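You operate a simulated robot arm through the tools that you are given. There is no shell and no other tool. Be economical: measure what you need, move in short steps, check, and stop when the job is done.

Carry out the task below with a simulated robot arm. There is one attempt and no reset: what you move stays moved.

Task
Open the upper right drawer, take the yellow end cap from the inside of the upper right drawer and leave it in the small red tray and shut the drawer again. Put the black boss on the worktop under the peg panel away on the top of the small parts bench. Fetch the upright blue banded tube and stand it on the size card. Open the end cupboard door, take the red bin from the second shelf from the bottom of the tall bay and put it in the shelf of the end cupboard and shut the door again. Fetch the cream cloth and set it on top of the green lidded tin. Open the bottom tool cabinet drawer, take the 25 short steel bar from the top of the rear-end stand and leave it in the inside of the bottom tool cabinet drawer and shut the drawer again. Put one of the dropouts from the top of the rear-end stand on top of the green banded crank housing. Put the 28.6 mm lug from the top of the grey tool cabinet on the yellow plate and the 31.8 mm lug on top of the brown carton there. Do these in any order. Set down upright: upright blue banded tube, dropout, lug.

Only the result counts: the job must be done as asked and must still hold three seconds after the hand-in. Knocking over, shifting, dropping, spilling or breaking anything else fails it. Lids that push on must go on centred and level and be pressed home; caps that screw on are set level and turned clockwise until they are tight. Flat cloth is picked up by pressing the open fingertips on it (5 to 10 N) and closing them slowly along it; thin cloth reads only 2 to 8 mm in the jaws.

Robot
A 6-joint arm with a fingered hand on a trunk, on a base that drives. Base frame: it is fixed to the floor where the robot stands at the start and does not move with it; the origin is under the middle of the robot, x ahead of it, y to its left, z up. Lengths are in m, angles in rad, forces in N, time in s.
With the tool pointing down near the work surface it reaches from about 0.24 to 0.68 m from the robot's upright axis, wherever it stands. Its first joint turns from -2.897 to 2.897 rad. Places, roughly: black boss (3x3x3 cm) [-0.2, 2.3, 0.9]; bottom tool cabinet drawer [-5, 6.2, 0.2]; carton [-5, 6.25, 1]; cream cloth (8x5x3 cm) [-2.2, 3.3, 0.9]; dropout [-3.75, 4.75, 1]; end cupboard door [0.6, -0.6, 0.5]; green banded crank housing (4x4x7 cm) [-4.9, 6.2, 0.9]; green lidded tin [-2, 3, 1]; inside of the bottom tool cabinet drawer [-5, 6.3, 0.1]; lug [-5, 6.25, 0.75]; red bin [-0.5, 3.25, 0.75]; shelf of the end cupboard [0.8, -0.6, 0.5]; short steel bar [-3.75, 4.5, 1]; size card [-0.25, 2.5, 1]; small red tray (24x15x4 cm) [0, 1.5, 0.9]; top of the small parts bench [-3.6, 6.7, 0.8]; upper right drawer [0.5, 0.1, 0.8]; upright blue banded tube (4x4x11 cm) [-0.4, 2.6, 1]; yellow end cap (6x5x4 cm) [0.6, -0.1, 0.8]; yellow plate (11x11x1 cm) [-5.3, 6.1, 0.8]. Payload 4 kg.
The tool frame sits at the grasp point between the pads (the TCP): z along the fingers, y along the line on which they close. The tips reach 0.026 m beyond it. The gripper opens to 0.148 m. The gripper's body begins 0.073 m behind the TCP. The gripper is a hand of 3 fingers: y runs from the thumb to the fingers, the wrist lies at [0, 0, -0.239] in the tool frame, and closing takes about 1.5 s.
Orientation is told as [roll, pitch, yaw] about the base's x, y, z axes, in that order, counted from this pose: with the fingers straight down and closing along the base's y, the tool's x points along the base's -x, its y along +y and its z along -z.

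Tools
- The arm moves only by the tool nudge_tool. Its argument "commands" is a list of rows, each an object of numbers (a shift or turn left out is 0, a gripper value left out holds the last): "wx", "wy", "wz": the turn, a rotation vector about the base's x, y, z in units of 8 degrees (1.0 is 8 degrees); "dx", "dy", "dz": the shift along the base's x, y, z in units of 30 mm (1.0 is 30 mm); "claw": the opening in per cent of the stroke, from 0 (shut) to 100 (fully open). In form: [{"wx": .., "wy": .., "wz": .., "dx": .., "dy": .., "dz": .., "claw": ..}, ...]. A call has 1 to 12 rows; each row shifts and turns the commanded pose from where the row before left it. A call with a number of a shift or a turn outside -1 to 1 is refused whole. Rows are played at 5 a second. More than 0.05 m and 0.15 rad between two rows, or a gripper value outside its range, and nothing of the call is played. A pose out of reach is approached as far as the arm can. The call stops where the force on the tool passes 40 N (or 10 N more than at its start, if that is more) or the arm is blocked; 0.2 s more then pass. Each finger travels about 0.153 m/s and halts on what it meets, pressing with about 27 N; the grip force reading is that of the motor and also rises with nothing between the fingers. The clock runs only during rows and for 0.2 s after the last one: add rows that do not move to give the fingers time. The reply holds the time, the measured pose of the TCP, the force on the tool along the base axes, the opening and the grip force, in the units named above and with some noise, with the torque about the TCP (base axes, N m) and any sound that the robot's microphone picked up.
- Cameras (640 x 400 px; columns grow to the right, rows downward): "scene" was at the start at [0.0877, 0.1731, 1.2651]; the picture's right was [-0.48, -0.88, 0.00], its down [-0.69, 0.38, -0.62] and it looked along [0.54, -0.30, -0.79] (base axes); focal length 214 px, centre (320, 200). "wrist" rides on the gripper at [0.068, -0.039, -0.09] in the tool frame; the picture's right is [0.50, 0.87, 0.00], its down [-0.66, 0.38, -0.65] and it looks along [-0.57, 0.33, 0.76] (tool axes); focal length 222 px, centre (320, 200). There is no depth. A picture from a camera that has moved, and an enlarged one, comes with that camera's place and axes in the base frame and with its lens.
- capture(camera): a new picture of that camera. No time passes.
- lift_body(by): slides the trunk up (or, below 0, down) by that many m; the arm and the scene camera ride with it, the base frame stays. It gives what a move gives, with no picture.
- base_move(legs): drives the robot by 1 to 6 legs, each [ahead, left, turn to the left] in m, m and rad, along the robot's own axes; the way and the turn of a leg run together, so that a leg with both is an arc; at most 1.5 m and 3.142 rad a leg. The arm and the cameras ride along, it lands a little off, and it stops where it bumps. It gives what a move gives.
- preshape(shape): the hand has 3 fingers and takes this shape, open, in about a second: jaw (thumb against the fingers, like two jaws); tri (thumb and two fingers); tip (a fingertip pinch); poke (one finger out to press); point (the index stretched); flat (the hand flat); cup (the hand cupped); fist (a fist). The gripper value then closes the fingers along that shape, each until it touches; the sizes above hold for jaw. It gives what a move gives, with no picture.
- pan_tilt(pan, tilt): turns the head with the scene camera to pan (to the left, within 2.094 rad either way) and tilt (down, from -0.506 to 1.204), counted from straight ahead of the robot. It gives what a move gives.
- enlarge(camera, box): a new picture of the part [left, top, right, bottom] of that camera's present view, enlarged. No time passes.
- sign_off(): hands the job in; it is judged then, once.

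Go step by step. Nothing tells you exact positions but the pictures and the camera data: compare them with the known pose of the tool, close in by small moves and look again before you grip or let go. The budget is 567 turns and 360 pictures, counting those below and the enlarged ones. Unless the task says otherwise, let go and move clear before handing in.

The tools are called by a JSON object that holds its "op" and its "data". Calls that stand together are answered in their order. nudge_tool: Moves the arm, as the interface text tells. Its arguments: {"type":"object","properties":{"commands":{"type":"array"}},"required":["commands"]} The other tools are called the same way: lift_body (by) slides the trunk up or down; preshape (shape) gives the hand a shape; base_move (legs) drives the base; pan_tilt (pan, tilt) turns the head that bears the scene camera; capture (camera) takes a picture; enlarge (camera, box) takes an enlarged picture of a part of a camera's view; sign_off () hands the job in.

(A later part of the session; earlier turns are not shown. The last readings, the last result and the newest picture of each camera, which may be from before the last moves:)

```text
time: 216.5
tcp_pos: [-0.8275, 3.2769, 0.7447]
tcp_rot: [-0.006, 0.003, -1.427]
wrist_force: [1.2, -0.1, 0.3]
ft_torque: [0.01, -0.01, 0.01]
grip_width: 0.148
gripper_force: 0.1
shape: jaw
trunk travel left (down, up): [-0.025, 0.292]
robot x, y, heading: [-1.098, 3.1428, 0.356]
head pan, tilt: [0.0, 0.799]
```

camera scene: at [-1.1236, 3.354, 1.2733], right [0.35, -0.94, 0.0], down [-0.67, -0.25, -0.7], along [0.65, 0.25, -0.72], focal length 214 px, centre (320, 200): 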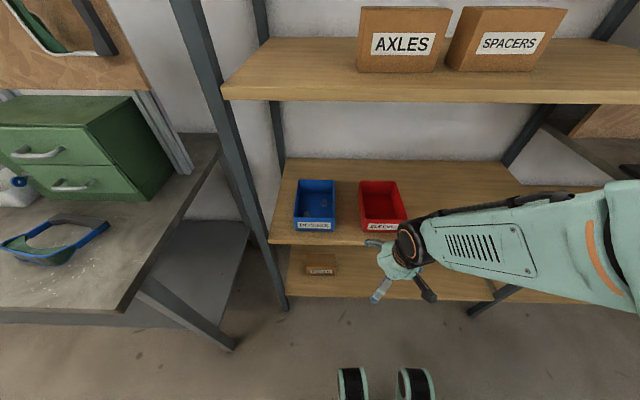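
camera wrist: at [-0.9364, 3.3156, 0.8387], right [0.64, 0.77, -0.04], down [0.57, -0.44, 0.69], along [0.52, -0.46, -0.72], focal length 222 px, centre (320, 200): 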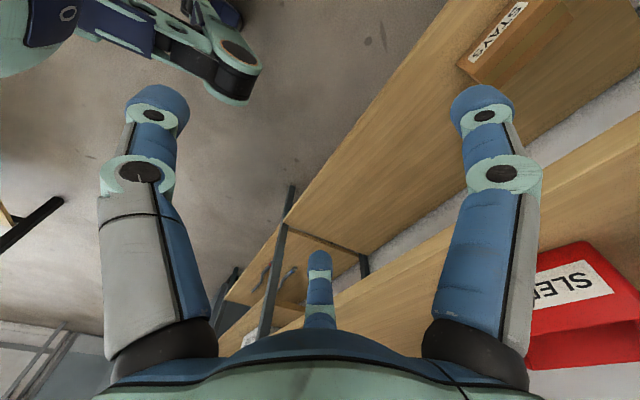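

{"op": "nudge_tool", "data": {"commands": [{"dx": 0.683, "dy": 0.362}, {"dx": 0.683, "dy": 0.362}, {"dx": 0.683, "dy": 0.362}, {"dx": 0.907, "dy": 0.136}, {"dx": 0.907, "dy": 0.136}, {"dx": 0.907, "dy": 0.136}, {"dx": 0.907, "dy": 0.136}, {}]}}

{"op": "capture", "data": {"camera": "wrist"}}

{"op": "capture", "data": {"camera": "scene"}}

```text
time: 218.3
tcp_pos: [-0.6573, 3.325, 0.7438]
tcp_rot: [-0.006, 0.004, -1.425]
wrist_force: [0.0, -0.1, -1.2]
ft_torque: [-0.04, 0.0, -0.03]
grip_width: 0.1477
gripper_force: 0.1
shape: jaw
trunk travel left (down, up): [-0.025, 0.292]
robot x, y, heading: [-1.1019, 3.1386, 0.354]
head pan, tilt: [0.0, 0.799]
```

```text
257 pictures are left
camera wrist: at [-0.7055, 3.3877, 0.8341], right [0.78, 0.62, -0.01], down [0.47, -0.59, 0.65], along [0.4, -0.51, -0.76], focal length 222 px, centre (320, 200)
```

wrist: 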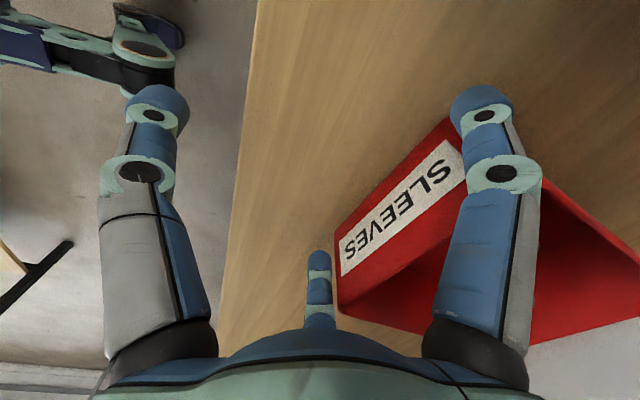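

```text
256 pictures are left
camera scene: at [-1.0774, 3.3714, 1.2733], right [0.35, -0.94, 0.0], down [-0.67, -0.25, -0.7], along [0.65, 0.25, -0.72], focal length 214 px, centre (320, 200)
```

scene: 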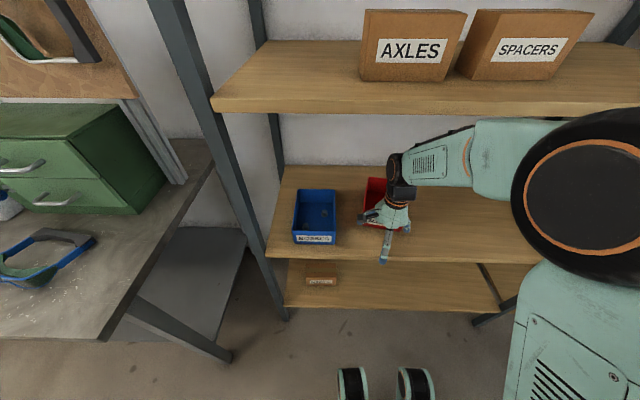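

{"op": "nudge_tool", "data": {"commands": [{"dx": 0.904, "dy": 0.143}, {"dx": 0.904, "dy": 0.143}, {}]}}

{"op": "capture", "data": {"camera": "wrist"}}

```text
time: 219.1
tcp_pos: [-0.6032, 3.3336, 0.7438]
tcp_rot: [-0.008, 0.003, -1.426]
wrist_force: [-0.1, 0.0, -0.5]
ft_torque: [0.01, 0.0, 0.01]
grip_width: 0.1478
gripper_force: 0.0
shape: jaw
trunk travel left (down, up): [-0.025, 0.292]
robot x, y, heading: [-1.0978, 3.1348, 0.359]
head pan, tilt: [0.0, 0.799]
```

```text
255 pictures are left
camera wrist: at [-0.6512, 3.3969, 0.8347], right [0.78, 0.62, -0.01], down [0.47, -0.59, 0.65], along [0.4, -0.51, -0.76], focal length 222 px, centre (320, 200)
```

wrist: 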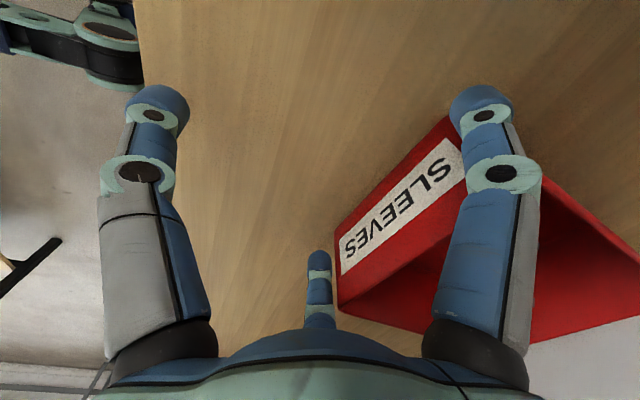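

{"op": "enlarge", "data": {"camera": "scene", "box": [340, 165, 440, 265]}}

```text
4.00 times, centred on (390, 215) of scene
camera zoom: at [-1.0774, 3.3714, 1.2733], right [0.35, -0.94, 0.0], down [-0.67, -0.25, -0.7], along [0.65, 0.25, -0.72], focal length 858 px, centre (40, 140)
```

zoom: 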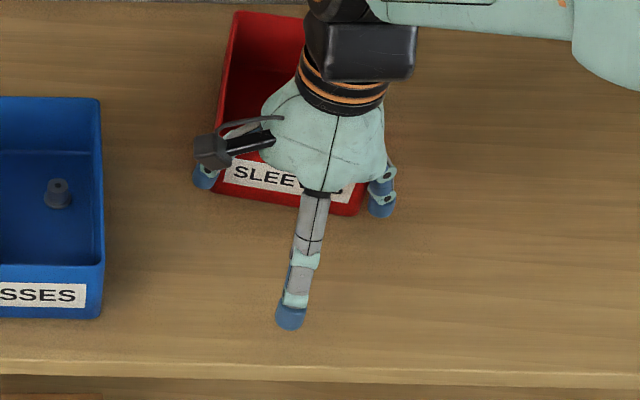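

{"op": "nudge_tool", "data": {"commands": [{"dx": -0.904, "dy": -0.143}, {"dx": -0.904, "dy": -0.143}, {"dx": -0.904, "dy": -0.143}, {"dx": -0.904, "dy": -0.143}, {}]}}

{"op": "preshape", "data": {"shape": "tri"}}

{"op": "capture", "data": {"camera": "wrist"}}

{"op": "enlarge", "data": {"camera": "scene", "box": [320, 165, 440, 295]}}

{"op": "preshape", "data": {"shape": "cup"}}

{"op": "capture", "data": {"camera": "wrist"}}

{"op": "enlarge", "data": {"camera": "scene", "box": [320, 165, 440, 295]}}

```text
time: 220.3
tcp_pos: [-0.7119, 3.3187, 0.7426]
tcp_rot: [-0.007, 0.001, -1.423]
wrist_force: [-0.2, -0.2, -0.3]
ft_torque: [-0.02, 0.01, -0.03]
grip_width: 0.1477
gripper_force: 0.0
shape: jaw
trunk travel left (down, up): [-0.025, 0.292]
robot x, y, heading: [-1.1014, 3.1414, 0.361]
head pan, tilt: [0.0, 0.799]
```

```text
time: 221.2
tcp_pos: [-0.7112, 3.3176, 0.7436]
tcp_rot: [-0.007, 0.002, -1.426]
wrist_force: [0.1, 0.1, -0.8]
ft_torque: [0.0, -0.02, 0.0]
grip_width: 0.1476
gripper_force: 0.1
shape: tri
trunk travel left (down, up): [-0.025, 0.292]
robot x, y, heading: [-1.1024, 3.1408, 0.365]
head pan, tilt: [0.0, 0.799]
```

```text
253 pictures are left
camera wrist: at [-0.7589, 3.38, 0.8338], right [0.78, 0.62, 0.0], down [0.47, -0.59, 0.65], along [0.4, -0.51, -0.76], focal length 222 px, centre (320, 200)
```

wrist: 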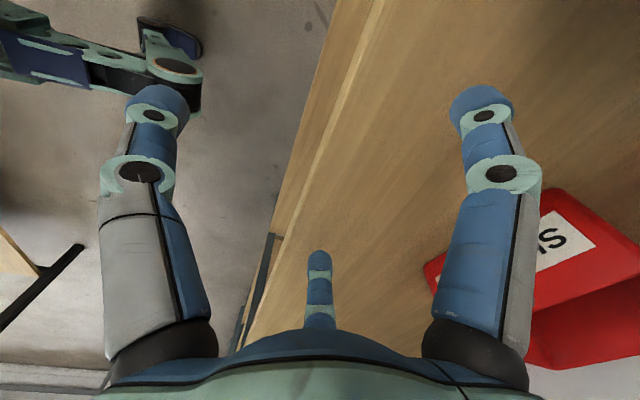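

```text
3.08 times, centred on (380, 230) of scene
camera zoom: at [-1.0774, 3.3714, 1.2733], right [0.35, -0.94, 0.0], down [-0.67, -0.25, -0.7], along [0.65, 0.25, -0.72], focal length 660 px, centre (135, 108)
```

zoom: 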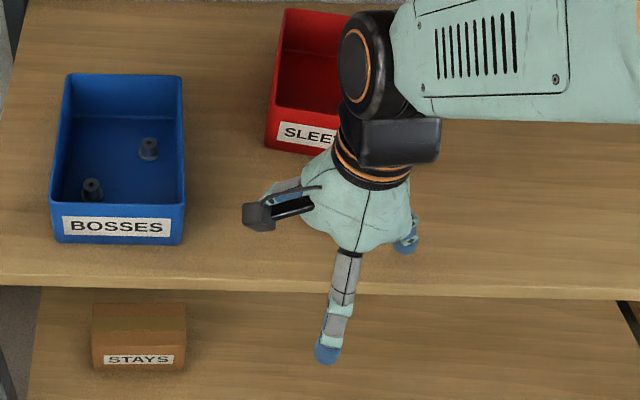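

```text
time: 222.1
tcp_pos: [-0.7117, 3.317, 0.7436]
tcp_rot: [-0.006, 0.001, -1.427]
wrist_force: [-0.2, 0.0, -0.6]
ft_torque: [-0.02, -0.02, -0.01]
grip_width: 0.0602
gripper_force: 0.0
shape: cup
trunk travel left (down, up): [-0.025, 0.292]
robot x, y, heading: [-1.1002, 3.1404, 0.357]
head pan, tilt: [0.0, 0.799]
```

```text
251 pictures are left
camera wrist: at [-0.7589, 3.38, 0.8338], right [0.78, 0.62, 0.0], down [0.47, -0.59, 0.65], along [0.4, -0.51, -0.76], focal length 222 px, centre (320, 200)
```

wrist: 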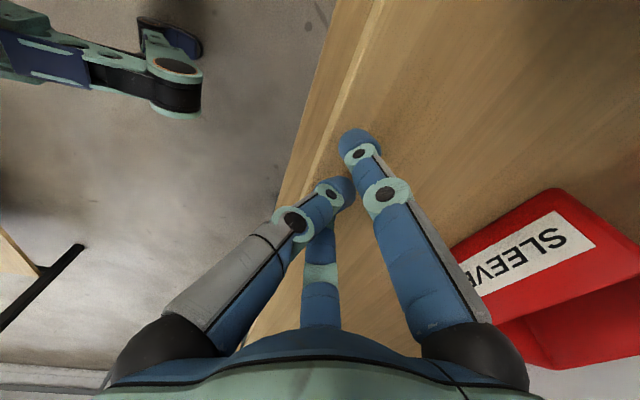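

```text
3.08 times, centred on (380, 230) of scene
camera zoom: at [-1.0774, 3.3714, 1.2733], right [0.35, -0.94, 0.0], down [-0.67, -0.25, -0.7], along [0.65, 0.25, -0.72], focal length 660 px, centre (135, 108)
```

zoom: 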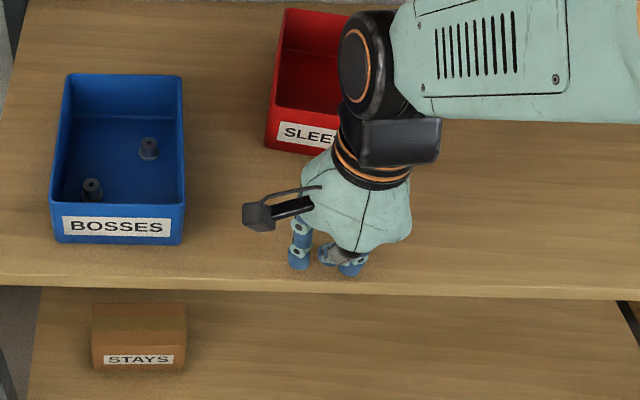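

Open width just equals the bin width, so I'll pinch the front wall instead: thumb outside, fingers inside.

{"op": "preshape", "data": {"shape": "jaw"}}

{"op": "nudge_tool", "data": {"commands": [{"dz": 0.8, "claw": 50}, {"dz": 0.8}, {"dz": 0.8}, {"dx": 0.9, "dy": 0.16}, {"dx": 0.9, "dy": 0.16}, {"dx": 0.9, "dy": 0.16}, {"dx": 0.9, "dy": 0.16}, {}]}}

{"op": "capture", "data": {"camera": "wrist"}}

{"op": "enlarge", "data": {"camera": "scene", "box": [320, 95, 460, 245]}}

```text
time: 223.0
tcp_pos: [-0.711, 3.3181, 0.7433]
tcp_rot: [-0.007, 0.003, -1.426]
wrist_force: [-0.8, 0.7, 0.0]
ft_torque: [0.0, -0.03, -0.04]
grip_width: 0.1478
gripper_force: 0.0
shape: jaw
trunk travel left (down, up): [-0.025, 0.292]
robot x, y, heading: [-1.0977, 3.1415, 0.357]
head pan, tilt: [0.0, 0.799]
```

```text
time: 225.0
tcp_pos: [-0.6419, 3.3264, 0.8017]
tcp_rot: [-0.053, -0.009, -1.421]
wrist_force: [-0.1, -0.7, -0.1]
ft_torque: [-0.05, 0.0, 0.05]
grip_width: 0.0743
gripper_force: 0.1
shape: jaw
trunk travel left (down, up): [-0.025, 0.292]
robot x, y, heading: [-1.121, 3.1359, 0.359]
head pan, tilt: [0.0, 0.799]
stopped in row 8: the arm was blocked; the commanded pose is now the measured one
```

```text
249 pictures are left
camera wrist: at [-0.6851, 3.3897, 0.8932], right [0.78, 0.62, -0.05], down [0.5, -0.58, 0.64], along [0.37, -0.52, -0.77], focal length 222 px, centre (320, 200)
```

wrist: 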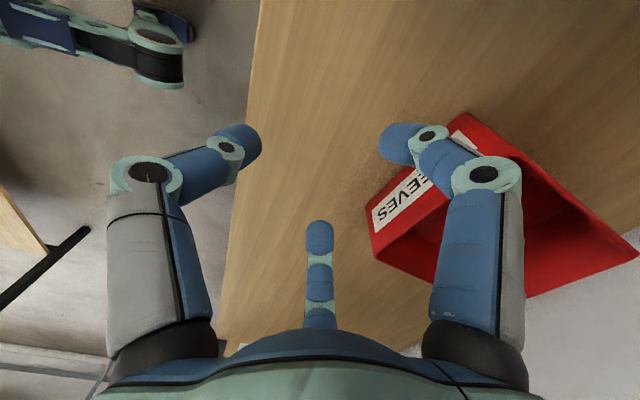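

```text
2.67 times, centred on (390, 170) of scene
camera zoom: at [-1.1019, 3.3636, 1.274], right [0.35, -0.94, 0.0], down [-0.67, -0.25, -0.7], along [0.65, 0.25, -0.71], focal length 572 px, centre (133, 280)
```

zoom: 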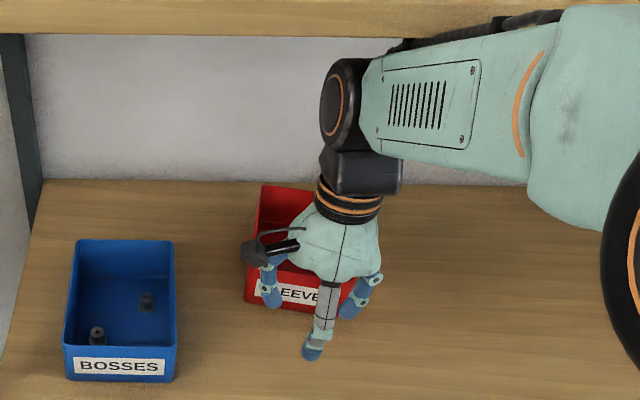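

The forearm met the upper shelf. I retreat and will tilt the tool so the wrist stays outside the bay.

{"op": "nudge_tool", "data": {"commands": [{"dx": -0.9, "dy": -0.25, "dz": -0.2}, {"dx": -0.9, "dy": -0.25, "dz": -0.2}, {"dx": -0.9, "dy": -0.3}, {"dx": -0.9, "dy": -0.3}, {"dx": -0.9, "dy": -0.3}, {}]}}

{"op": "capture", "data": {"camera": "scene"}}

```text
time: 226.4
tcp_pos: [-0.7687, 3.2852, 0.7931]
tcp_rot: [-0.045, -0.006, -1.422]
wrist_force: [-0.3, -0.2, -0.7]
ft_torque: [-0.01, 0.03, 0.01]
grip_width: 0.074
gripper_force: 0.0
shape: jaw
trunk travel left (down, up): [-0.025, 0.292]
robot x, y, heading: [-1.1201, 3.1309, 0.364]
head pan, tilt: [0.0, 0.799]
```

```text
247 pictures are left
camera scene: at [-1.0966, 3.3652, 1.2733], right [0.35, -0.94, 0.0], down [-0.67, -0.25, -0.7], along [0.65, 0.25, -0.72], focal length 214 px, centre (320, 200)
```

scene: 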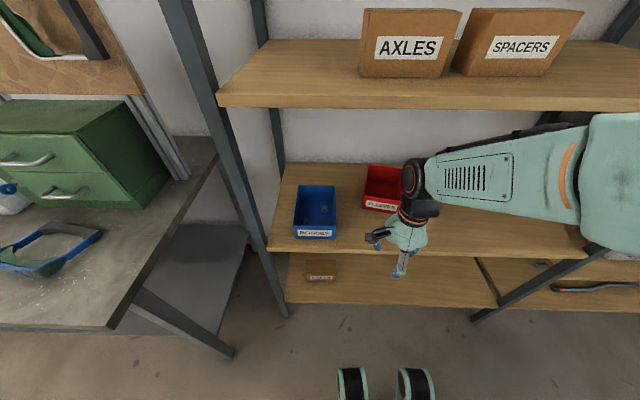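

{"op": "base_move", "data": {"legs": [[-0.15, 0, 0]]}}

{"op": "nudge_tool", "data": {"commands": [{"wx": 0.148, "wy": -0.989, "dx": 0.8, "dy": 0.25, "dz": 0.5}, {"wx": 0.148, "wy": -0.989, "dx": 0.8, "dy": 0.25, "dz": 0.5}, {"wx": 0.148, "wy": -0.989, "dx": 0.8, "dy": 0.25, "dz": 0.5}, {"wx": 0.148, "wy": -0.989, "dx": 0.8, "dy": 0.25, "dz": 0.5}, {"wx": 0.148, "wy": -0.989, "dx": 0.8, "dy": 0.25, "dz": 0.5}, {"wx": 0.04, "wy": -0.3, "dx": 0.8, "dy": 0.25, "dz": 0.3}, {}]}}

{"op": "capture", "data": {"camera": "wrist"}}

{"op": "capture", "data": {"camera": "scene"}}

```text
time: 227.7
tcp_pos: [-0.9111, 3.2337, 0.7932]
tcp_rot: [-0.045, -0.007, -1.417]
wrist_force: [-0.5, 0.2, 0.2]
ft_torque: [-0.01, -0.02, 0.01]
grip_width: 0.0739
gripper_force: 0.0
shape: jaw
trunk travel left (down, up): [-0.025, 0.292]
robot x, y, heading: [-1.2551, 3.0845, 0.359]
head pan, tilt: [0.0, 0.799]
```

```text
time: 229.3
tcp_pos: [-0.7667, 3.278, 0.8785]
tcp_rot: [0.696, -0.009, -1.426]
wrist_force: [-0.7, -0.3, 0.2]
ft_torque: [-0.02, 0.01, 0.01]
grip_width: 0.0742
gripper_force: 0.0
shape: jaw
trunk travel left (down, up): [-0.025, 0.292]
robot x, y, heading: [-1.2601, 3.0828, 0.363]
head pan, tilt: [0.0, 0.799]
```

```text
246 pictures are left
camera wrist: at [-0.8628, 3.3348, 0.9212], right [0.58, 0.6, 0.55], down [-0.03, -0.66, 0.75], along [0.81, -0.46, -0.37], focal length 222 px, centre (320, 200)
```

wrist: 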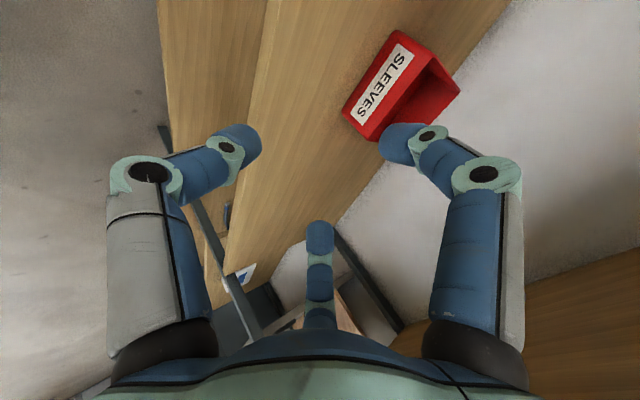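

```text
245 pictures are left
camera scene: at [-1.2371, 3.3123, 1.2733], right [0.36, -0.93, 0.0], down [-0.67, -0.26, -0.7], along [0.65, 0.25, -0.72], focal length 214 px, centre (320, 200)
```

scene: 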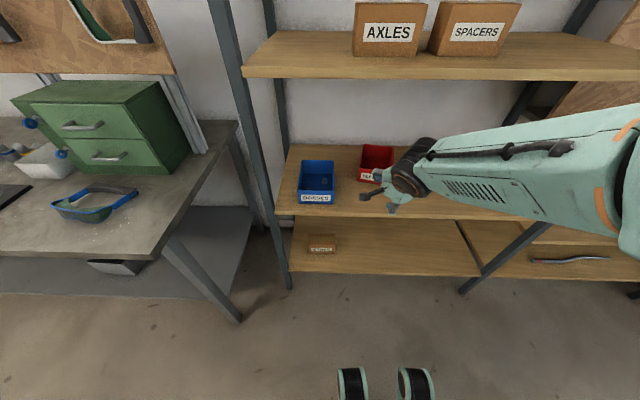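

{"op": "enlarge", "data": {"camera": "scene", "box": [290, 130, 420, 220]}}

{"op": "enlarge", "data": {"camera": "wrist", "box": [320, 20, 480, 150]}}

```text
4.44 times, centred on (355, 175) of scene
camera zoom: at [-1.2371, 3.3123, 1.2733], right [0.36, -0.93, 0.0], down [-0.67, -0.26, -0.7], along [0.65, 0.25, -0.72], focal length 953 px, centre (164, 311)
```

zoom: 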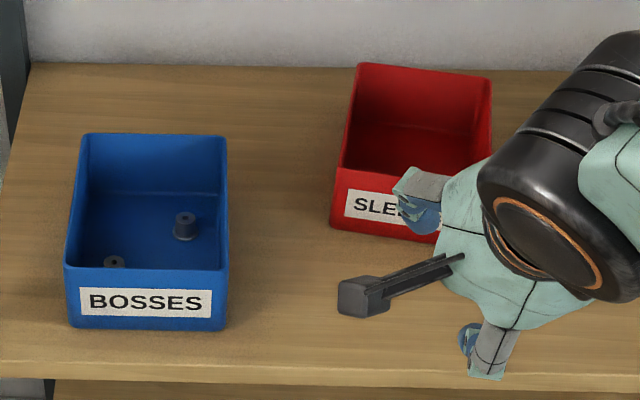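

```text
3.08 times, centred on (400, 85) of wrist
camera zoom: at [-0.8628, 3.3348, 0.9212], right [0.58, 0.6, 0.55], down [-0.03, -0.66, 0.75], along [0.81, -0.46, -0.37], focal length 684 px, centre (74, 554)
```

zoom: 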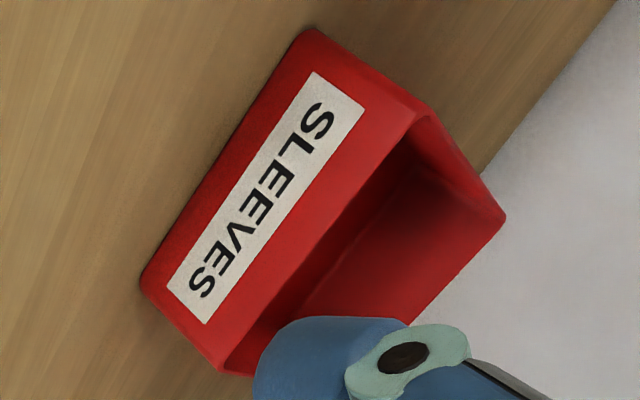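

{"op": "nudge_tool", "data": {"commands": [{"dx": 0.795, "dy": 0.34}, {"dx": 0.795, "dy": 0.34}, {"dx": 0.795, "dy": 0.34}, {"dx": 0.795, "dy": 0.34}, {"dx": 0.795, "dy": 0.34}, {"dx": 0.635, "dy": 0.107, "dz": -0.767}, {"dx": 0.635, "dy": 0.107, "dz": -0.767}, {}]}}

{"op": "capture", "data": {"camera": "wrist"}}

{"op": "capture", "data": {"camera": "scene"}}

```text
time: 231.1
tcp_pos: [-0.6091, 3.3375, 0.8301]
tcp_rot: [0.696, -0.009, -1.424]
wrist_force: [-0.2, -1.3, -0.2]
ft_torque: [0.0, -0.03, -0.01]
grip_width: 0.0743
gripper_force: 0.2
shape: jaw
trunk travel left (down, up): [-0.025, 0.292]
robot x, y, heading: [-1.2589, 3.08, 0.364]
head pan, tilt: [0.0, 0.799]
```

```text
242 pictures are left
camera wrist: at [-0.7055, 3.3933, 0.8738], right [0.58, 0.6, 0.55], down [-0.03, -0.66, 0.75], along [0.81, -0.46, -0.37], focal length 222 px, centre (320, 200)
```

wrist: 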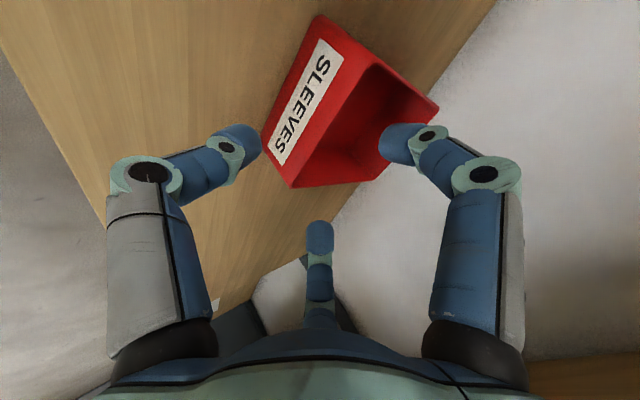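

```text
241 pictures are left
camera scene: at [-1.2371, 3.3123, 1.2733], right [0.36, -0.93, 0.0], down [-0.67, -0.26, -0.7], along [0.65, 0.25, -0.72], focal length 214 px, centre (320, 200)
```

scene: 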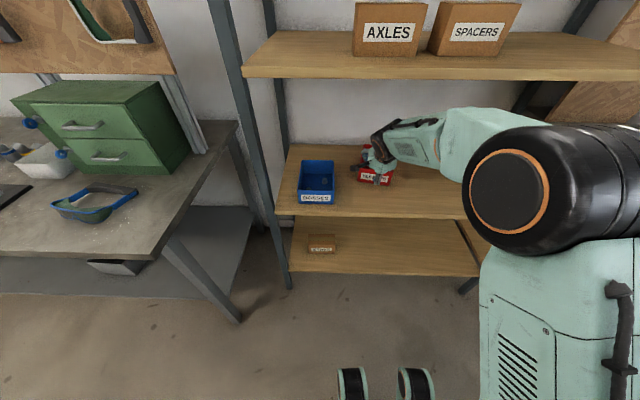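

{"op": "nudge_tool", "data": {"commands": [{"dx": 0.635, "dy": 0.107, "dz": -0.767}, {"dx": 0.635, "dy": 0.107, "dz": -0.767}, {"dx": 0.635, "dy": 0.107, "dz": -0.7}, {}]}}

{"op": "capture", "data": {"camera": "wrist"}}

{"op": "enlarge", "data": {"camera": "scene", "box": [330, 110, 460, 220]}}

```text
time: 232.1
tcp_pos: [-0.5507, 3.346, 0.7632]
tcp_rot: [0.695, -0.009, -1.426]
wrist_force: [-1.0, -0.4, -1.0]
ft_torque: [0.02, 0.03, 0.01]
grip_width: 0.0741
gripper_force: 0.1
shape: jaw
trunk travel left (down, up): [-0.025, 0.292]
robot x, y, heading: [-1.2595, 3.0824, 0.367]
head pan, tilt: [0.0, 0.799]
```

```text
240 pictures are left
camera wrist: at [-0.6469, 3.4032, 0.8071], right [0.58, 0.6, 0.55], down [-0.03, -0.66, 0.75], along [0.81, -0.46, -0.37], focal length 222 px, centre (320, 200)
```

wrist: 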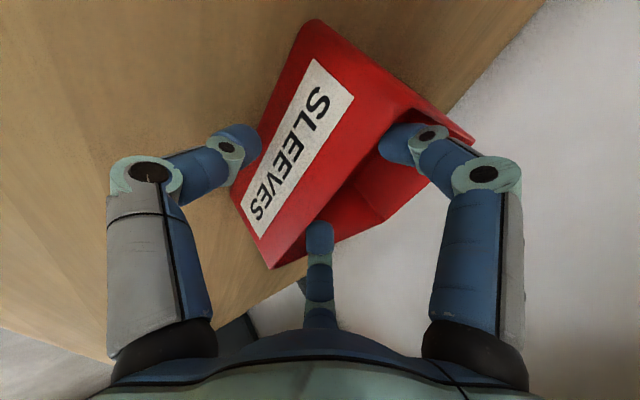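

```text
3.64 times, centred on (395, 165) of scene
camera zoom: at [-1.2371, 3.3123, 1.2733], right [0.36, -0.93, 0.0], down [-0.67, -0.26, -0.7], along [0.65, 0.25, -0.72], focal length 780 px, centre (47, 327)
```

zoom: 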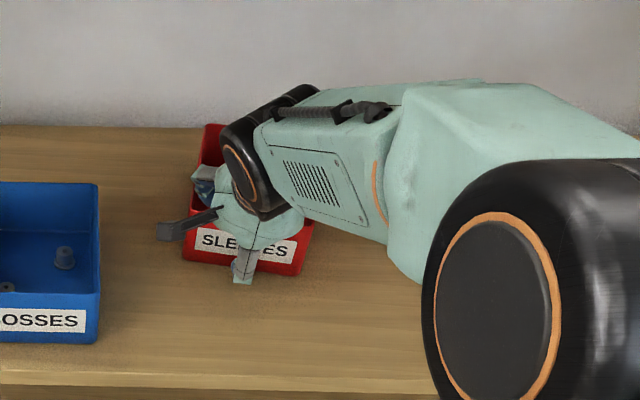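

Fingers inside, thumb outside the front wall. Close.

{"op": "nudge_tool", "data": {"commands": [{"claw": 30}, {"claw": 15}, {"claw": 0}, {}, {}, {}, {}, {}]}}

{"op": "capture", "data": {"camera": "wrist"}}

```text
time: 233.9
tcp_pos: [-0.5503, 3.3474, 0.7631]
tcp_rot: [0.694, -0.009, -1.424]
wrist_force: [0.5, -0.8, -3.3]
ft_torque: [-0.05, 0.16, 0.02]
grip_width: 0.0128
gripper_force: 27.1
shape: jaw
trunk travel left (down, up): [-0.025, 0.292]
robot x, y, heading: [-1.2593, 3.0795, 0.358]
head pan, tilt: [0.0, 0.799]
```

```text
238 pictures are left
camera wrist: at [-0.647, 3.4033, 0.8071], right [0.58, 0.6, 0.55], down [-0.03, -0.66, 0.75], along [0.81, -0.46, -0.37], focal length 222 px, centre (320, 200)
```

wrist: 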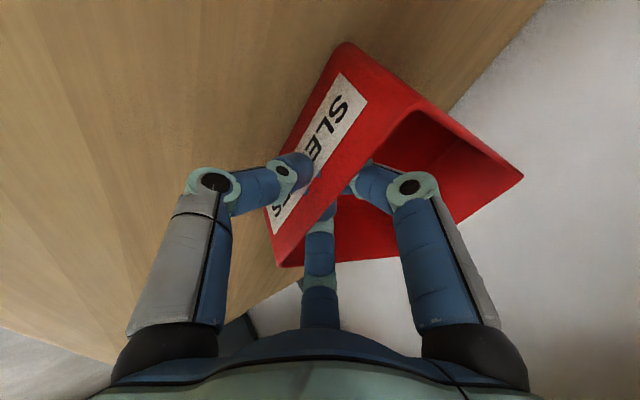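

{"op": "nudge_tool", "data": {"commands": [{"dz": 0.3}, {"dz": 0.4}, {"dz": 0.4}, {}]}}

{"op": "capture", "data": {"camera": "wrist"}}

{"op": "enlarge", "data": {"camera": "scene", "box": [330, 110, 460, 220]}}

```text
time: 234.9
tcp_pos: [-0.5505, 3.3463, 0.7978]
tcp_rot: [0.695, -0.009, -1.425]
wrist_force: [0.8, -0.4, -1.4]
ft_torque: [-0.02, 0.18, 0.01]
grip_width: 0.0129
gripper_force: 26.9
shape: jaw
trunk travel left (down, up): [-0.025, 0.292]
robot x, y, heading: [-1.2593, 3.0823, 0.36]
head pan, tilt: [0.0, 0.799]
```

```text
237 pictures are left
camera wrist: at [-0.647, 3.4021, 0.8402], right [0.58, 0.6, 0.55], down [-0.03, -0.66, 0.75], along [0.81, -0.46, -0.37], focal length 222 px, centre (320, 200)
```

wrist: 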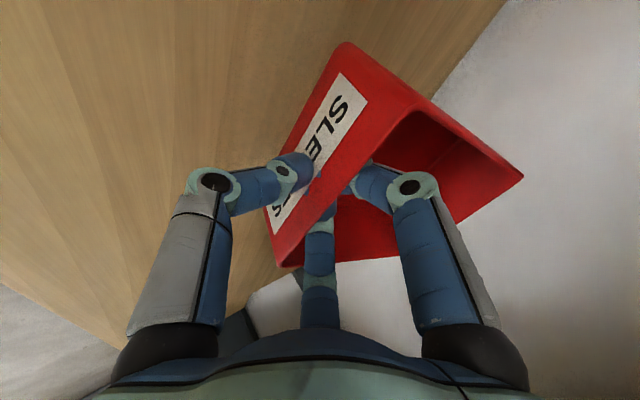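

```text
3.64 times, centred on (395, 165) of scene
camera zoom: at [-1.2369, 3.3124, 1.2733], right [0.36, -0.93, 0.0], down [-0.67, -0.26, -0.7], along [0.65, 0.25, -0.72], focal length 780 px, centre (47, 327)
```

zoom: 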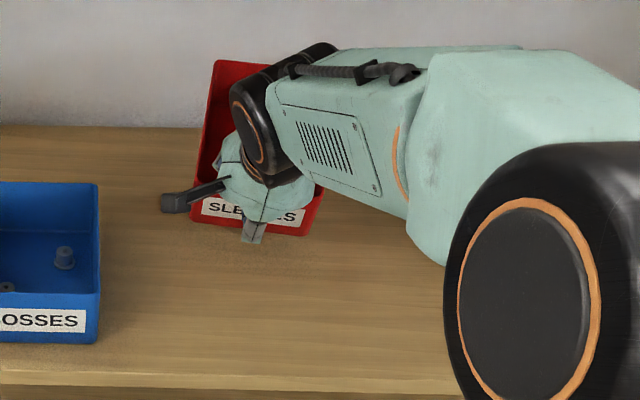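

The bin is held firmly. I back out of the bay carefully.

{"op": "base_move", "data": {"legs": [[-0.09, 0, 0]]}}

{"op": "nudge_tool", "data": {"commands": [{"dx": -0.86, "dy": -0.3}, {"dx": -0.86, "dy": -0.3}, {"dx": -0.86, "dy": -0.3}, {"dx": -0.86, "dy": -0.3}, {"dx": -0.86, "dy": -0.3, "wx": -0.148, "wy": 0.989}, {"dx": -0.86, "dy": -0.3, "wx": -0.148, "wy": 0.989}, {"dx": -0.86, "dy": -0.3, "wx": -0.148, "wy": 0.989}, {"dx": -0.86, "dy": -0.3}, {"dx": -0.86, "dy": -0.3}, {}]}}

{"op": "capture", "data": {"camera": "scene"}}

```text
time: 236.0
tcp_pos: [-0.633, 3.3148, 0.797]
tcp_rot: [0.695, -0.008, -1.423]
wrist_force: [-0.6, -0.3, -2.0]
ft_torque: [-0.02, 0.15, 0.0]
grip_width: 0.0126
gripper_force: 27.1
shape: jaw
trunk travel left (down, up): [-0.025, 0.292]
robot x, y, heading: [-1.3381, 3.0478, 0.368]
head pan, tilt: [0.0, 0.799]
```

```text
time: 238.2
tcp_pos: [-0.8684, 3.2338, 0.7978]
tcp_rot: [0.275, -0.009, -1.42]
wrist_force: [-0.1, 0.3, -1.2]
ft_torque: [-0.01, 0.12, 0.01]
grip_width: 0.0125
gripper_force: 27.5
shape: jaw
trunk travel left (down, up): [-0.025, 0.292]
robot x, y, heading: [-1.344, 3.0463, 0.364]
head pan, tilt: [0.0, 0.799]
```

```text
235 pictures are left
camera scene: at [-1.3197, 3.2809, 1.2733], right [0.36, -0.93, 0.0], down [-0.67, -0.26, -0.7], along [0.65, 0.25, -0.72], focal length 214 px, centre (320, 200)
```

scene: 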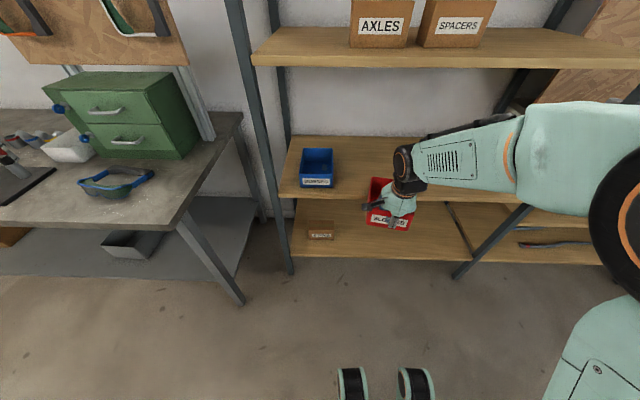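

{"op": "nudge_tool", "data": {"commands": [{"dx": -0.7, "dy": -0.26}, {"dx": -0.7, "dy": -0.26}, {"dz": 0.5, "dx": -0.3, "dy": -0.1}, {"dz": 1}, {"dz": 1}, {"dz": 1}, {"dz": 1}, {"dz": 1}, {"dz": 1}, {"dz": 1}, {"dz": 1}, {"dz": 0.5}]}}

{"op": "pan_tilt", "data": {"pan": -1.2, "tilt": 0.6}}

{"op": "capture", "data": {"camera": "scene"}}

{"op": "capture", "data": {"camera": "wrist"}}

```text
time: 240.8
tcp_pos: [-0.9179, 3.2151, 1.066]
tcp_rot: [0.273, -0.007, -1.421]
wrist_force: [-1.0, 0.4, -2.0]
ft_torque: [-0.03, 0.15, 0.0]
grip_width: 0.0122
gripper_force: 26.8
shape: jaw
trunk travel left (down, up): [-0.025, 0.292]
robot x, y, heading: [-1.341, 3.0503, 0.366]
head pan, tilt: [0.0, 0.799]
```

```text
time: 242.2
tcp_pos: [-0.9165, 3.2155, 1.0658]
tcp_rot: [0.277, -0.006, -1.421]
wrist_force: [-0.1, 0.2, -0.4]
ft_torque: [-0.07, 0.16, 0.02]
grip_width: 0.0121
gripper_force: 27.3
shape: jaw
trunk travel left (down, up): [-0.025, 0.292]
robot x, y, heading: [-1.3431, 3.0535, 0.365]
head pan, tilt: [-1.201, 0.6]
```

```text
234 pictures are left
camera scene: at [-1.3358, 3.1866, 1.2902], right [-0.74, -0.67, 0.0], down [-0.38, 0.42, -0.82], along [0.55, -0.61, -0.57], focal length 214 px, centre (320, 200)
```

scene: 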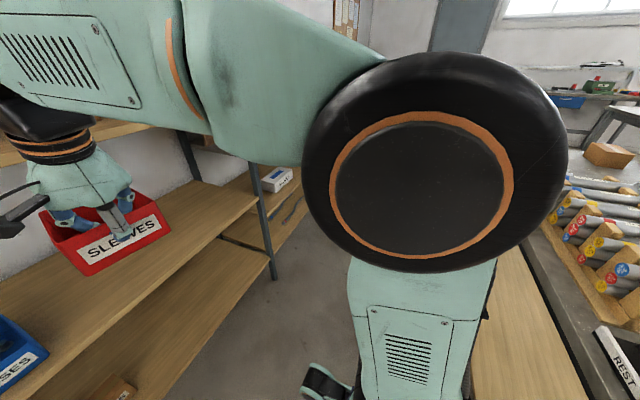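

```text
233 pictures are left
camera wrist: at [-0.989, 3.2748, 1.1411], right [0.75, 0.62, 0.23], down [0.28, -0.61, 0.74], along [0.6, -0.49, -0.63], focal length 222 px, centre (320, 200)
```

wrist: 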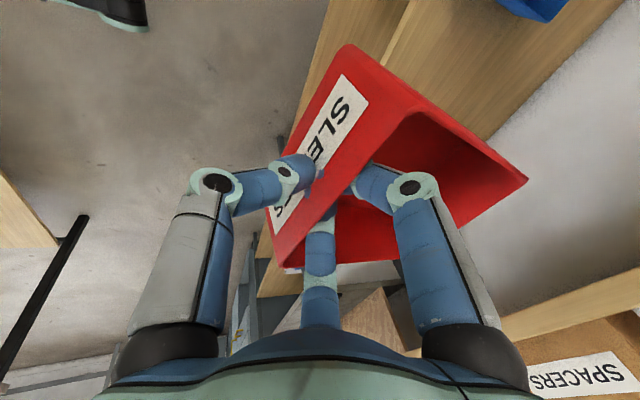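

{"op": "base_move", "data": {"legs": [[0.03, -0.7, -0.003], [0, -0.6, 0]]}}

{"op": "capture", "data": {"camera": "scene"}}

```text
time: 254.0
tcp_pos: [-0.4307, 2.0282, 1.0646]
tcp_rot: [0.277, -0.009, -1.422]
wrist_force: [-0.6, -0.2, -2.0]
ft_torque: [-0.03, 0.16, -0.02]
grip_width: 0.0117
gripper_force: 27.2
shape: jaw
trunk travel left (down, up): [-0.025, 0.292]
robot x, y, heading: [-0.8521, 1.8628, 0.362]
head pan, tilt: [-1.201, 0.6]
```

```text
232 pictures are left
camera scene: at [-0.849, 1.9991, 1.2902], right [-0.74, -0.67, 0.0], down [-0.38, 0.42, -0.83], along [0.55, -0.61, -0.56], focal length 214 px, centre (320, 200)
```

scene: 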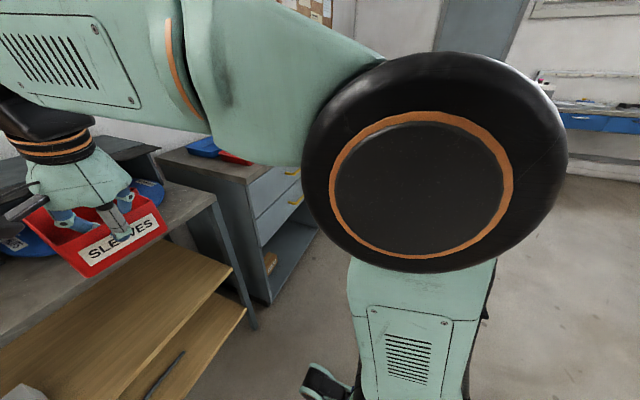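

{"op": "base_move", "data": {"legs": [[-0.3, 0, 0], [0, -1.4, 0], [0, -1.3, 0]]}}

{"op": "pan_tilt", "data": {"pan": -0.3, "tilt": 0.7}}

{"op": "capture", "data": {"camera": "scene"}}

```text
time: 255.5
tcp_pos: [-0.5644, 1.9847, 1.0606]
tcp_rot: [0.261, -0.014, -1.417]
wrist_force: [-0.3, 0.0, -1.9]
ft_torque: [-0.02, 0.12, -0.02]
grip_width: 0.0115
gripper_force: 26.8
shape: jaw
trunk travel left (down, up): [-0.025, 0.292]
robot x, y, heading: [-0.9956, 1.809, 0.37]
head pan, tilt: [-1.201, 0.6]
stopped in leg 1: the robot was blocked; the commanded pose is now the measured one
```

```text
time: 256.7
tcp_pos: [-0.5633, 1.9837, 1.057]
tcp_rot: [0.259, -0.017, -1.418]
wrist_force: [0.2, 0.1, -1.4]
ft_torque: [-0.02, 0.15, 0.0]
grip_width: 0.0117
gripper_force: 27.2
shape: jaw
trunk travel left (down, up): [-0.025, 0.292]
robot x, y, heading: [-0.9988, 1.8075, 0.368]
head pan, tilt: [-0.3, 0.7]
```

```text
231 pictures are left
camera scene: at [-0.9529, 2.0267, 1.2792], right [0.07, -1.0, 0.01], down [-0.65, -0.05, -0.76], along [0.76, 0.05, -0.65], focal length 214 px, centre (320, 200)
```

scene: 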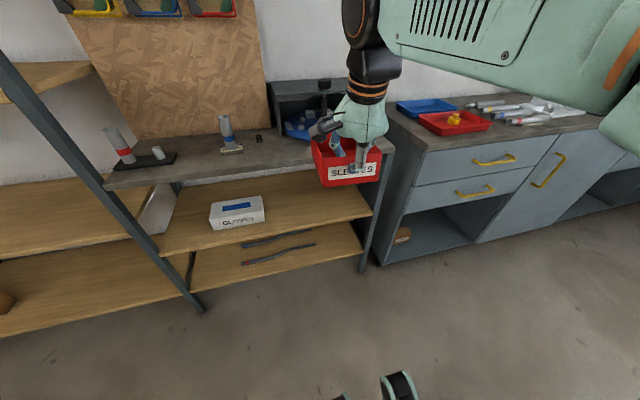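

Bumped the table behind; I ease forward and go right first.

{"op": "base_move", "data": {"legs": [[0.08, 0, 0]]}}

{"op": "pan_tilt", "data": {"pan": 2.09, "tilt": 0.5}}

{"op": "capture", "data": {"camera": "scene"}}

```text
time: 257.8
tcp_pos: [-0.5022, 2.0059, 1.0631]
tcp_rot: [0.273, -0.009, -1.415]
wrist_force: [0.7, -0.2, -2.1]
ft_torque: [-0.02, 0.15, -0.01]
grip_width: 0.0113
gripper_force: 26.6
shape: jaw
trunk travel left (down, up): [-0.025, 0.292]
robot x, y, heading: [-0.9216, 1.838, 0.369]
head pan, tilt: [-0.3, 0.7]
```

```text
time: 260.0
tcp_pos: [-0.5009, 2.0057, 1.0632]
tcp_rot: [0.27, -0.008, -1.417]
wrist_force: [0.0, -1.3, -1.8]
ft_torque: [-0.03, 0.13, 0.0]
grip_width: 0.0115
gripper_force: 26.7
shape: jaw
trunk travel left (down, up): [-0.025, 0.292]
robot x, y, heading: [-0.9242, 1.8345, 0.37]
head pan, tilt: [2.089, 0.499]
```

```text
230 pictures are left
camera scene: at [-1.0493, 2.0973, 1.2993], right [0.63, 0.78, 0.0], down [0.37, -0.3, -0.88], along [-0.68, 0.55, -0.48], focal length 214 px, centre (320, 200)
```

scene: 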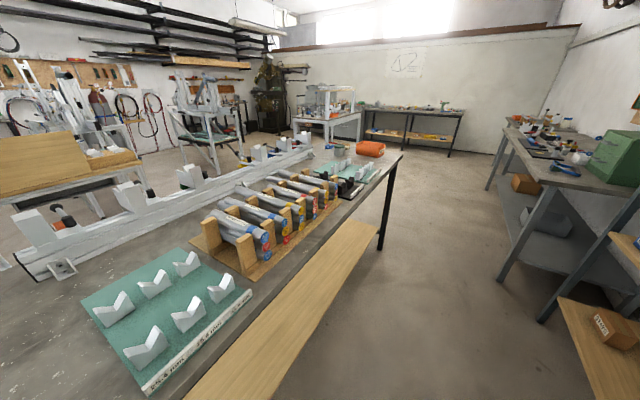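

{"op": "base_move", "data": {"legs": [[0.03, -0.8, -0.01], [-0.3, 0, 0], [0, -1.4, 0], [0, -0.45, 0]]}}

{"op": "pan_tilt", "data": {"pan": -0.3, "tilt": 0.7}}

{"op": "capture", "data": {"camera": "scene"}}

```text
time: 285.2
tcp_pos: [0.1643, -0.5867, 1.0642]
tcp_rot: [0.272, -0.008, -1.433]
wrist_force: [-0.3, -0.5, -1.9]
ft_torque: [-0.05, 0.12, -0.01]
grip_width: 0.0117
gripper_force: 26.8
shape: jaw
trunk travel left (down, up): [-0.025, 0.292]
robot x, y, heading: [-0.2619, -0.7478, 0.355]
head pan, tilt: [2.089, 0.499]
```

```text
time: 287.4
tcp_pos: [0.1646, -0.5872, 1.0629]
tcp_rot: [0.271, -0.01, -1.432]
wrist_force: [-0.2, 0.1, -1.4]
ft_torque: [-0.03, 0.13, -0.03]
grip_width: 0.0117
gripper_force: 26.7
shape: jaw
trunk travel left (down, up): [-0.025, 0.292]
robot x, y, heading: [-0.2625, -0.7512, 0.353]
head pan, tilt: [-0.3, 0.7]
```

```text
229 pictures are left
camera scene: at [-0.2282, -0.5401, 1.2815], right [0.05, -1.0, 0.0], down [-0.64, -0.03, -0.76], along [0.76, 0.04, -0.64], focal length 214 px, centre (320, 200)
```

scene: 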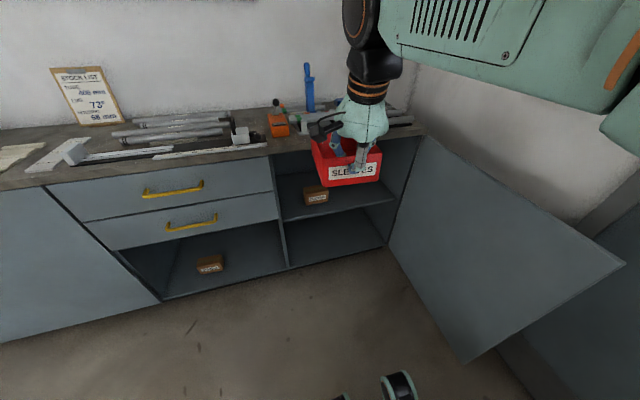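

Bin still firmly held; door is about 90° open. I tilt the hand to level the bin, and lower it in front of the cupboard.

{"op": "nudge_tool", "data": {"commands": [{"wx": 0.1, "wy": -0.74, "dz": -1, "dx": 0.365, "dy": 0.137}, {"wx": 0.1, "wy": -0.74, "dz": -1, "dx": 0.365, "dy": 0.137}, {"dz": -1, "dx": 0.365, "dy": 0.137}, {"dz": -1, "dx": 0.365, "dy": 0.137}, {"dz": -1, "dx": 0.365, "dy": 0.137}, {"dz": -1, "dx": 0.365, "dy": 0.137}, {"dz": -1, "dx": 0.365, "dy": 0.137}, {"dz": -1, "dx": 0.365, "dy": 0.137}, {"dz": -1, "dx": 0.365, "dy": 0.137}, {"dz": -1, "dx": 0.365, "dy": 0.137}, {"dz": -1, "dx": 0.365, "dy": 0.137}, {"dz": -1, "dx": 0.365, "dy": 0.137}]}}

{"op": "capture", "data": {"camera": "scene"}}

{"op": "capture", "data": {"camera": "wrist"}}

```text
time: 290.0
tcp_pos: [0.2943, -0.538, 0.7015]
tcp_rot: [0.48, -0.011, -1.436]
wrist_force: [0.6, 0.5, -1.7]
ft_torque: [-0.02, 0.14, -0.01]
grip_width: 0.0117
gripper_force: 26.7
shape: jaw
trunk travel left (down, up): [-0.025, 0.292]
robot x, y, heading: [-0.2609, -0.7513, 0.355]
head pan, tilt: [-0.3, 0.7]
```

```text
228 pictures are left
camera scene: at [-0.2279, -0.54, 1.2815], right [0.05, -1.0, 0.0], down [-0.64, -0.03, -0.76], along [0.76, 0.04, -0.64], focal length 214 px, centre (320, 200)
```

scene: 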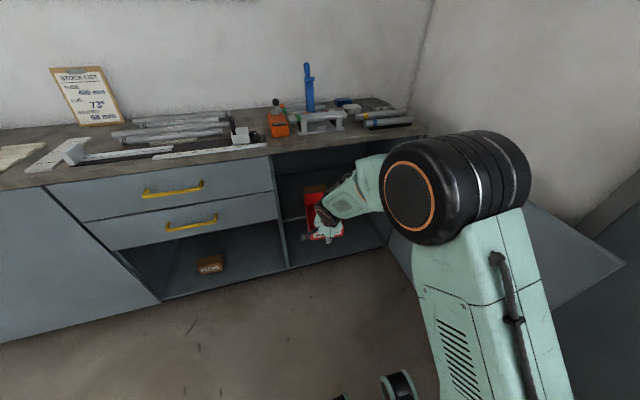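

```text
227 pictures are left
camera wrist: at [0.2102, -0.4794, 0.764], right [0.69, 0.6, 0.39], down [0.12, -0.64, 0.76], along [0.71, -0.48, -0.51], focal length 222 px, centre (320, 200)
```

wrist: 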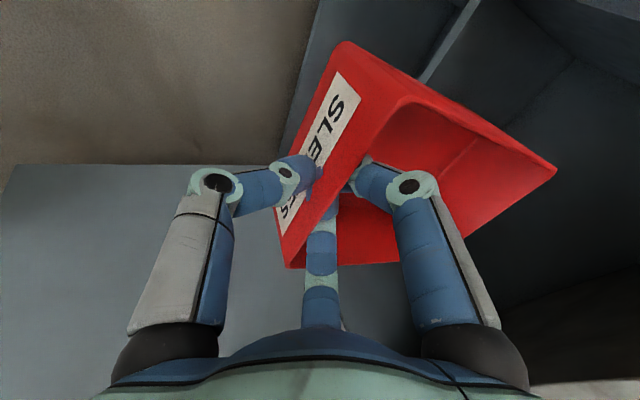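

{"op": "nudge_tool", "data": {"commands": [{"dz": -0.85}, {"dz": -0.85}, {"dz": -0.85}, {"dz": -0.85}, {"dx": 0.35, "dy": -0.93}, {"dx": 0.35, "dy": -0.93}, {"dx": 0.35, "dy": -0.93}, {"dx": 0.35, "dy": -0.93}, {}]}}

{"op": "base_move", "data": {"legs": [[0, -0.13, 0]]}}

{"op": "capture", "data": {"camera": "scene"}}

```text
time: 292.0
tcp_pos: [0.3383, -0.6497, 0.6011]
tcp_rot: [0.481, -0.008, -1.437]
wrist_force: [-0.2, -1.0, -2.2]
ft_torque: [-0.02, 0.14, 0.0]
grip_width: 0.0118
gripper_force: 26.6
shape: jaw
trunk travel left (down, up): [-0.025, 0.292]
robot x, y, heading: [-0.2593, -0.7472, 0.355]
head pan, tilt: [-0.3, 0.7]
```

```text
time: 293.8
tcp_pos: [0.3826, -0.767, 0.6011]
tcp_rot: [0.48, -0.009, -1.432]
wrist_force: [-0.1, 0.0, -2.1]
ft_torque: [-0.04, 0.13, -0.01]
grip_width: 0.0119
gripper_force: 27.3
shape: jaw
trunk travel left (down, up): [-0.025, 0.292]
robot x, y, heading: [-0.217, -0.8669, 0.358]
head pan, tilt: [-0.3, 0.7]
```

```text
226 pictures are left
camera scene: at [-0.1844, -0.6603, 1.2816], right [0.05, -1.0, 0.0], down [-0.64, -0.04, -0.76], along [0.76, 0.04, -0.64], focal length 214 px, centre (320, 200)
```

scene: 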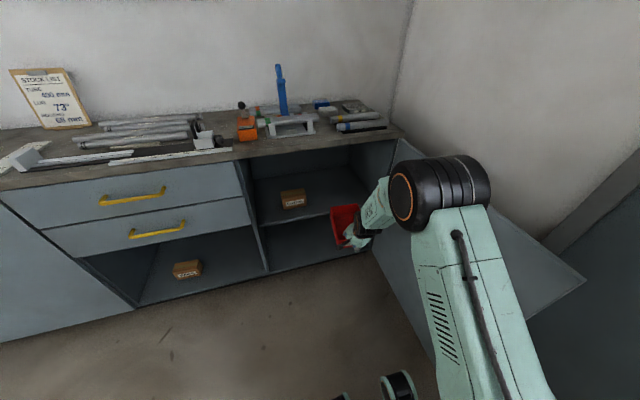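

{"op": "base_move", "data": {"legs": [[0.12, 0, 0]]}}

{"op": "enlarge", "data": {"camera": "scene", "box": [220, 110, 440, 270]}}

{"op": "capture", "data": {"camera": "wrist"}}

```text
time: 295.1
tcp_pos: [0.4961, -0.7241, 0.6022]
tcp_rot: [0.48, -0.011, -1.434]
wrist_force: [-0.6, 1.1, -1.5]
ft_torque: [-0.02, 0.11, -0.01]
grip_width: 0.0118
gripper_force: 27.3
shape: jaw
trunk travel left (down, up): [-0.025, 0.292]
robot x, y, heading: [-0.1042, -0.8277, 0.356]
head pan, tilt: [-0.3, 0.7]
```

```text
2.50 times, centred on (330, 190) of scene
camera zoom: at [-0.0696, -0.6178, 1.2815], right [0.05, -1.0, 0.0], down [-0.64, -0.03, -0.76], along [0.76, 0.04, -0.64], focal length 536 px, centre (295, 225)
```

zoom: 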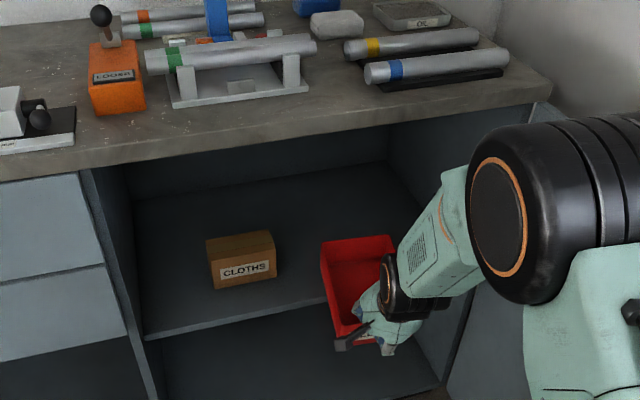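

```text
224 pictures are left
camera wrist: at [0.412, -0.6661, 0.6632], right [0.69, 0.6, 0.39], down [0.12, -0.64, 0.76], along [0.71, -0.48, -0.51], focal length 222 px, centre (320, 200)
```

wrist: 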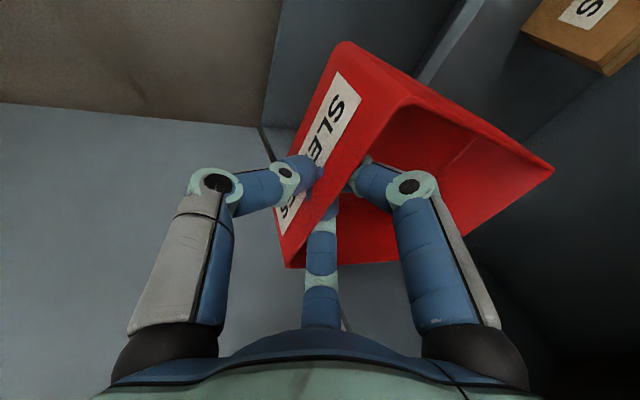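

{"op": "nudge_tool", "data": {"commands": [{"dz": 0.5}, {"dx": 0.898, "dy": 0.126}, {"dx": 0.898, "dy": 0.126}, {"dx": 0.898, "dy": 0.126}, {"dx": 0.898, "dy": 0.126}, {"dx": 0.898, "dy": 0.126}, {}]}}

{"op": "enlarge", "data": {"camera": "scene", "box": [220, 110, 440, 270]}}

```text
time: 296.7
tcp_pos: [0.6308, -0.7041, 0.6144]
tcp_rot: [0.48, -0.01, -1.433]
wrist_force: [-0.3, 0.9, -1.3]
ft_torque: [-0.04, 0.16, 0.0]
grip_width: 0.0119
gripper_force: 27.1
shape: jaw
trunk travel left (down, up): [-0.025, 0.292]
robot x, y, heading: [-0.1043, -0.8298, 0.353]
head pan, tilt: [-0.3, 0.7]
```

```text
2.50 times, centred on (330, 190) of scene
camera zoom: at [-0.0699, -0.6179, 1.2815], right [0.05, -1.0, 0.0], down [-0.64, -0.03, -0.76], along [0.76, 0.04, -0.64], focal length 536 px, centre (295, 225)
```

zoom: 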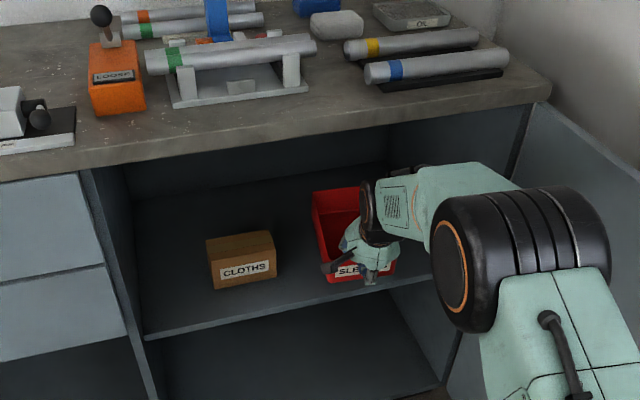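

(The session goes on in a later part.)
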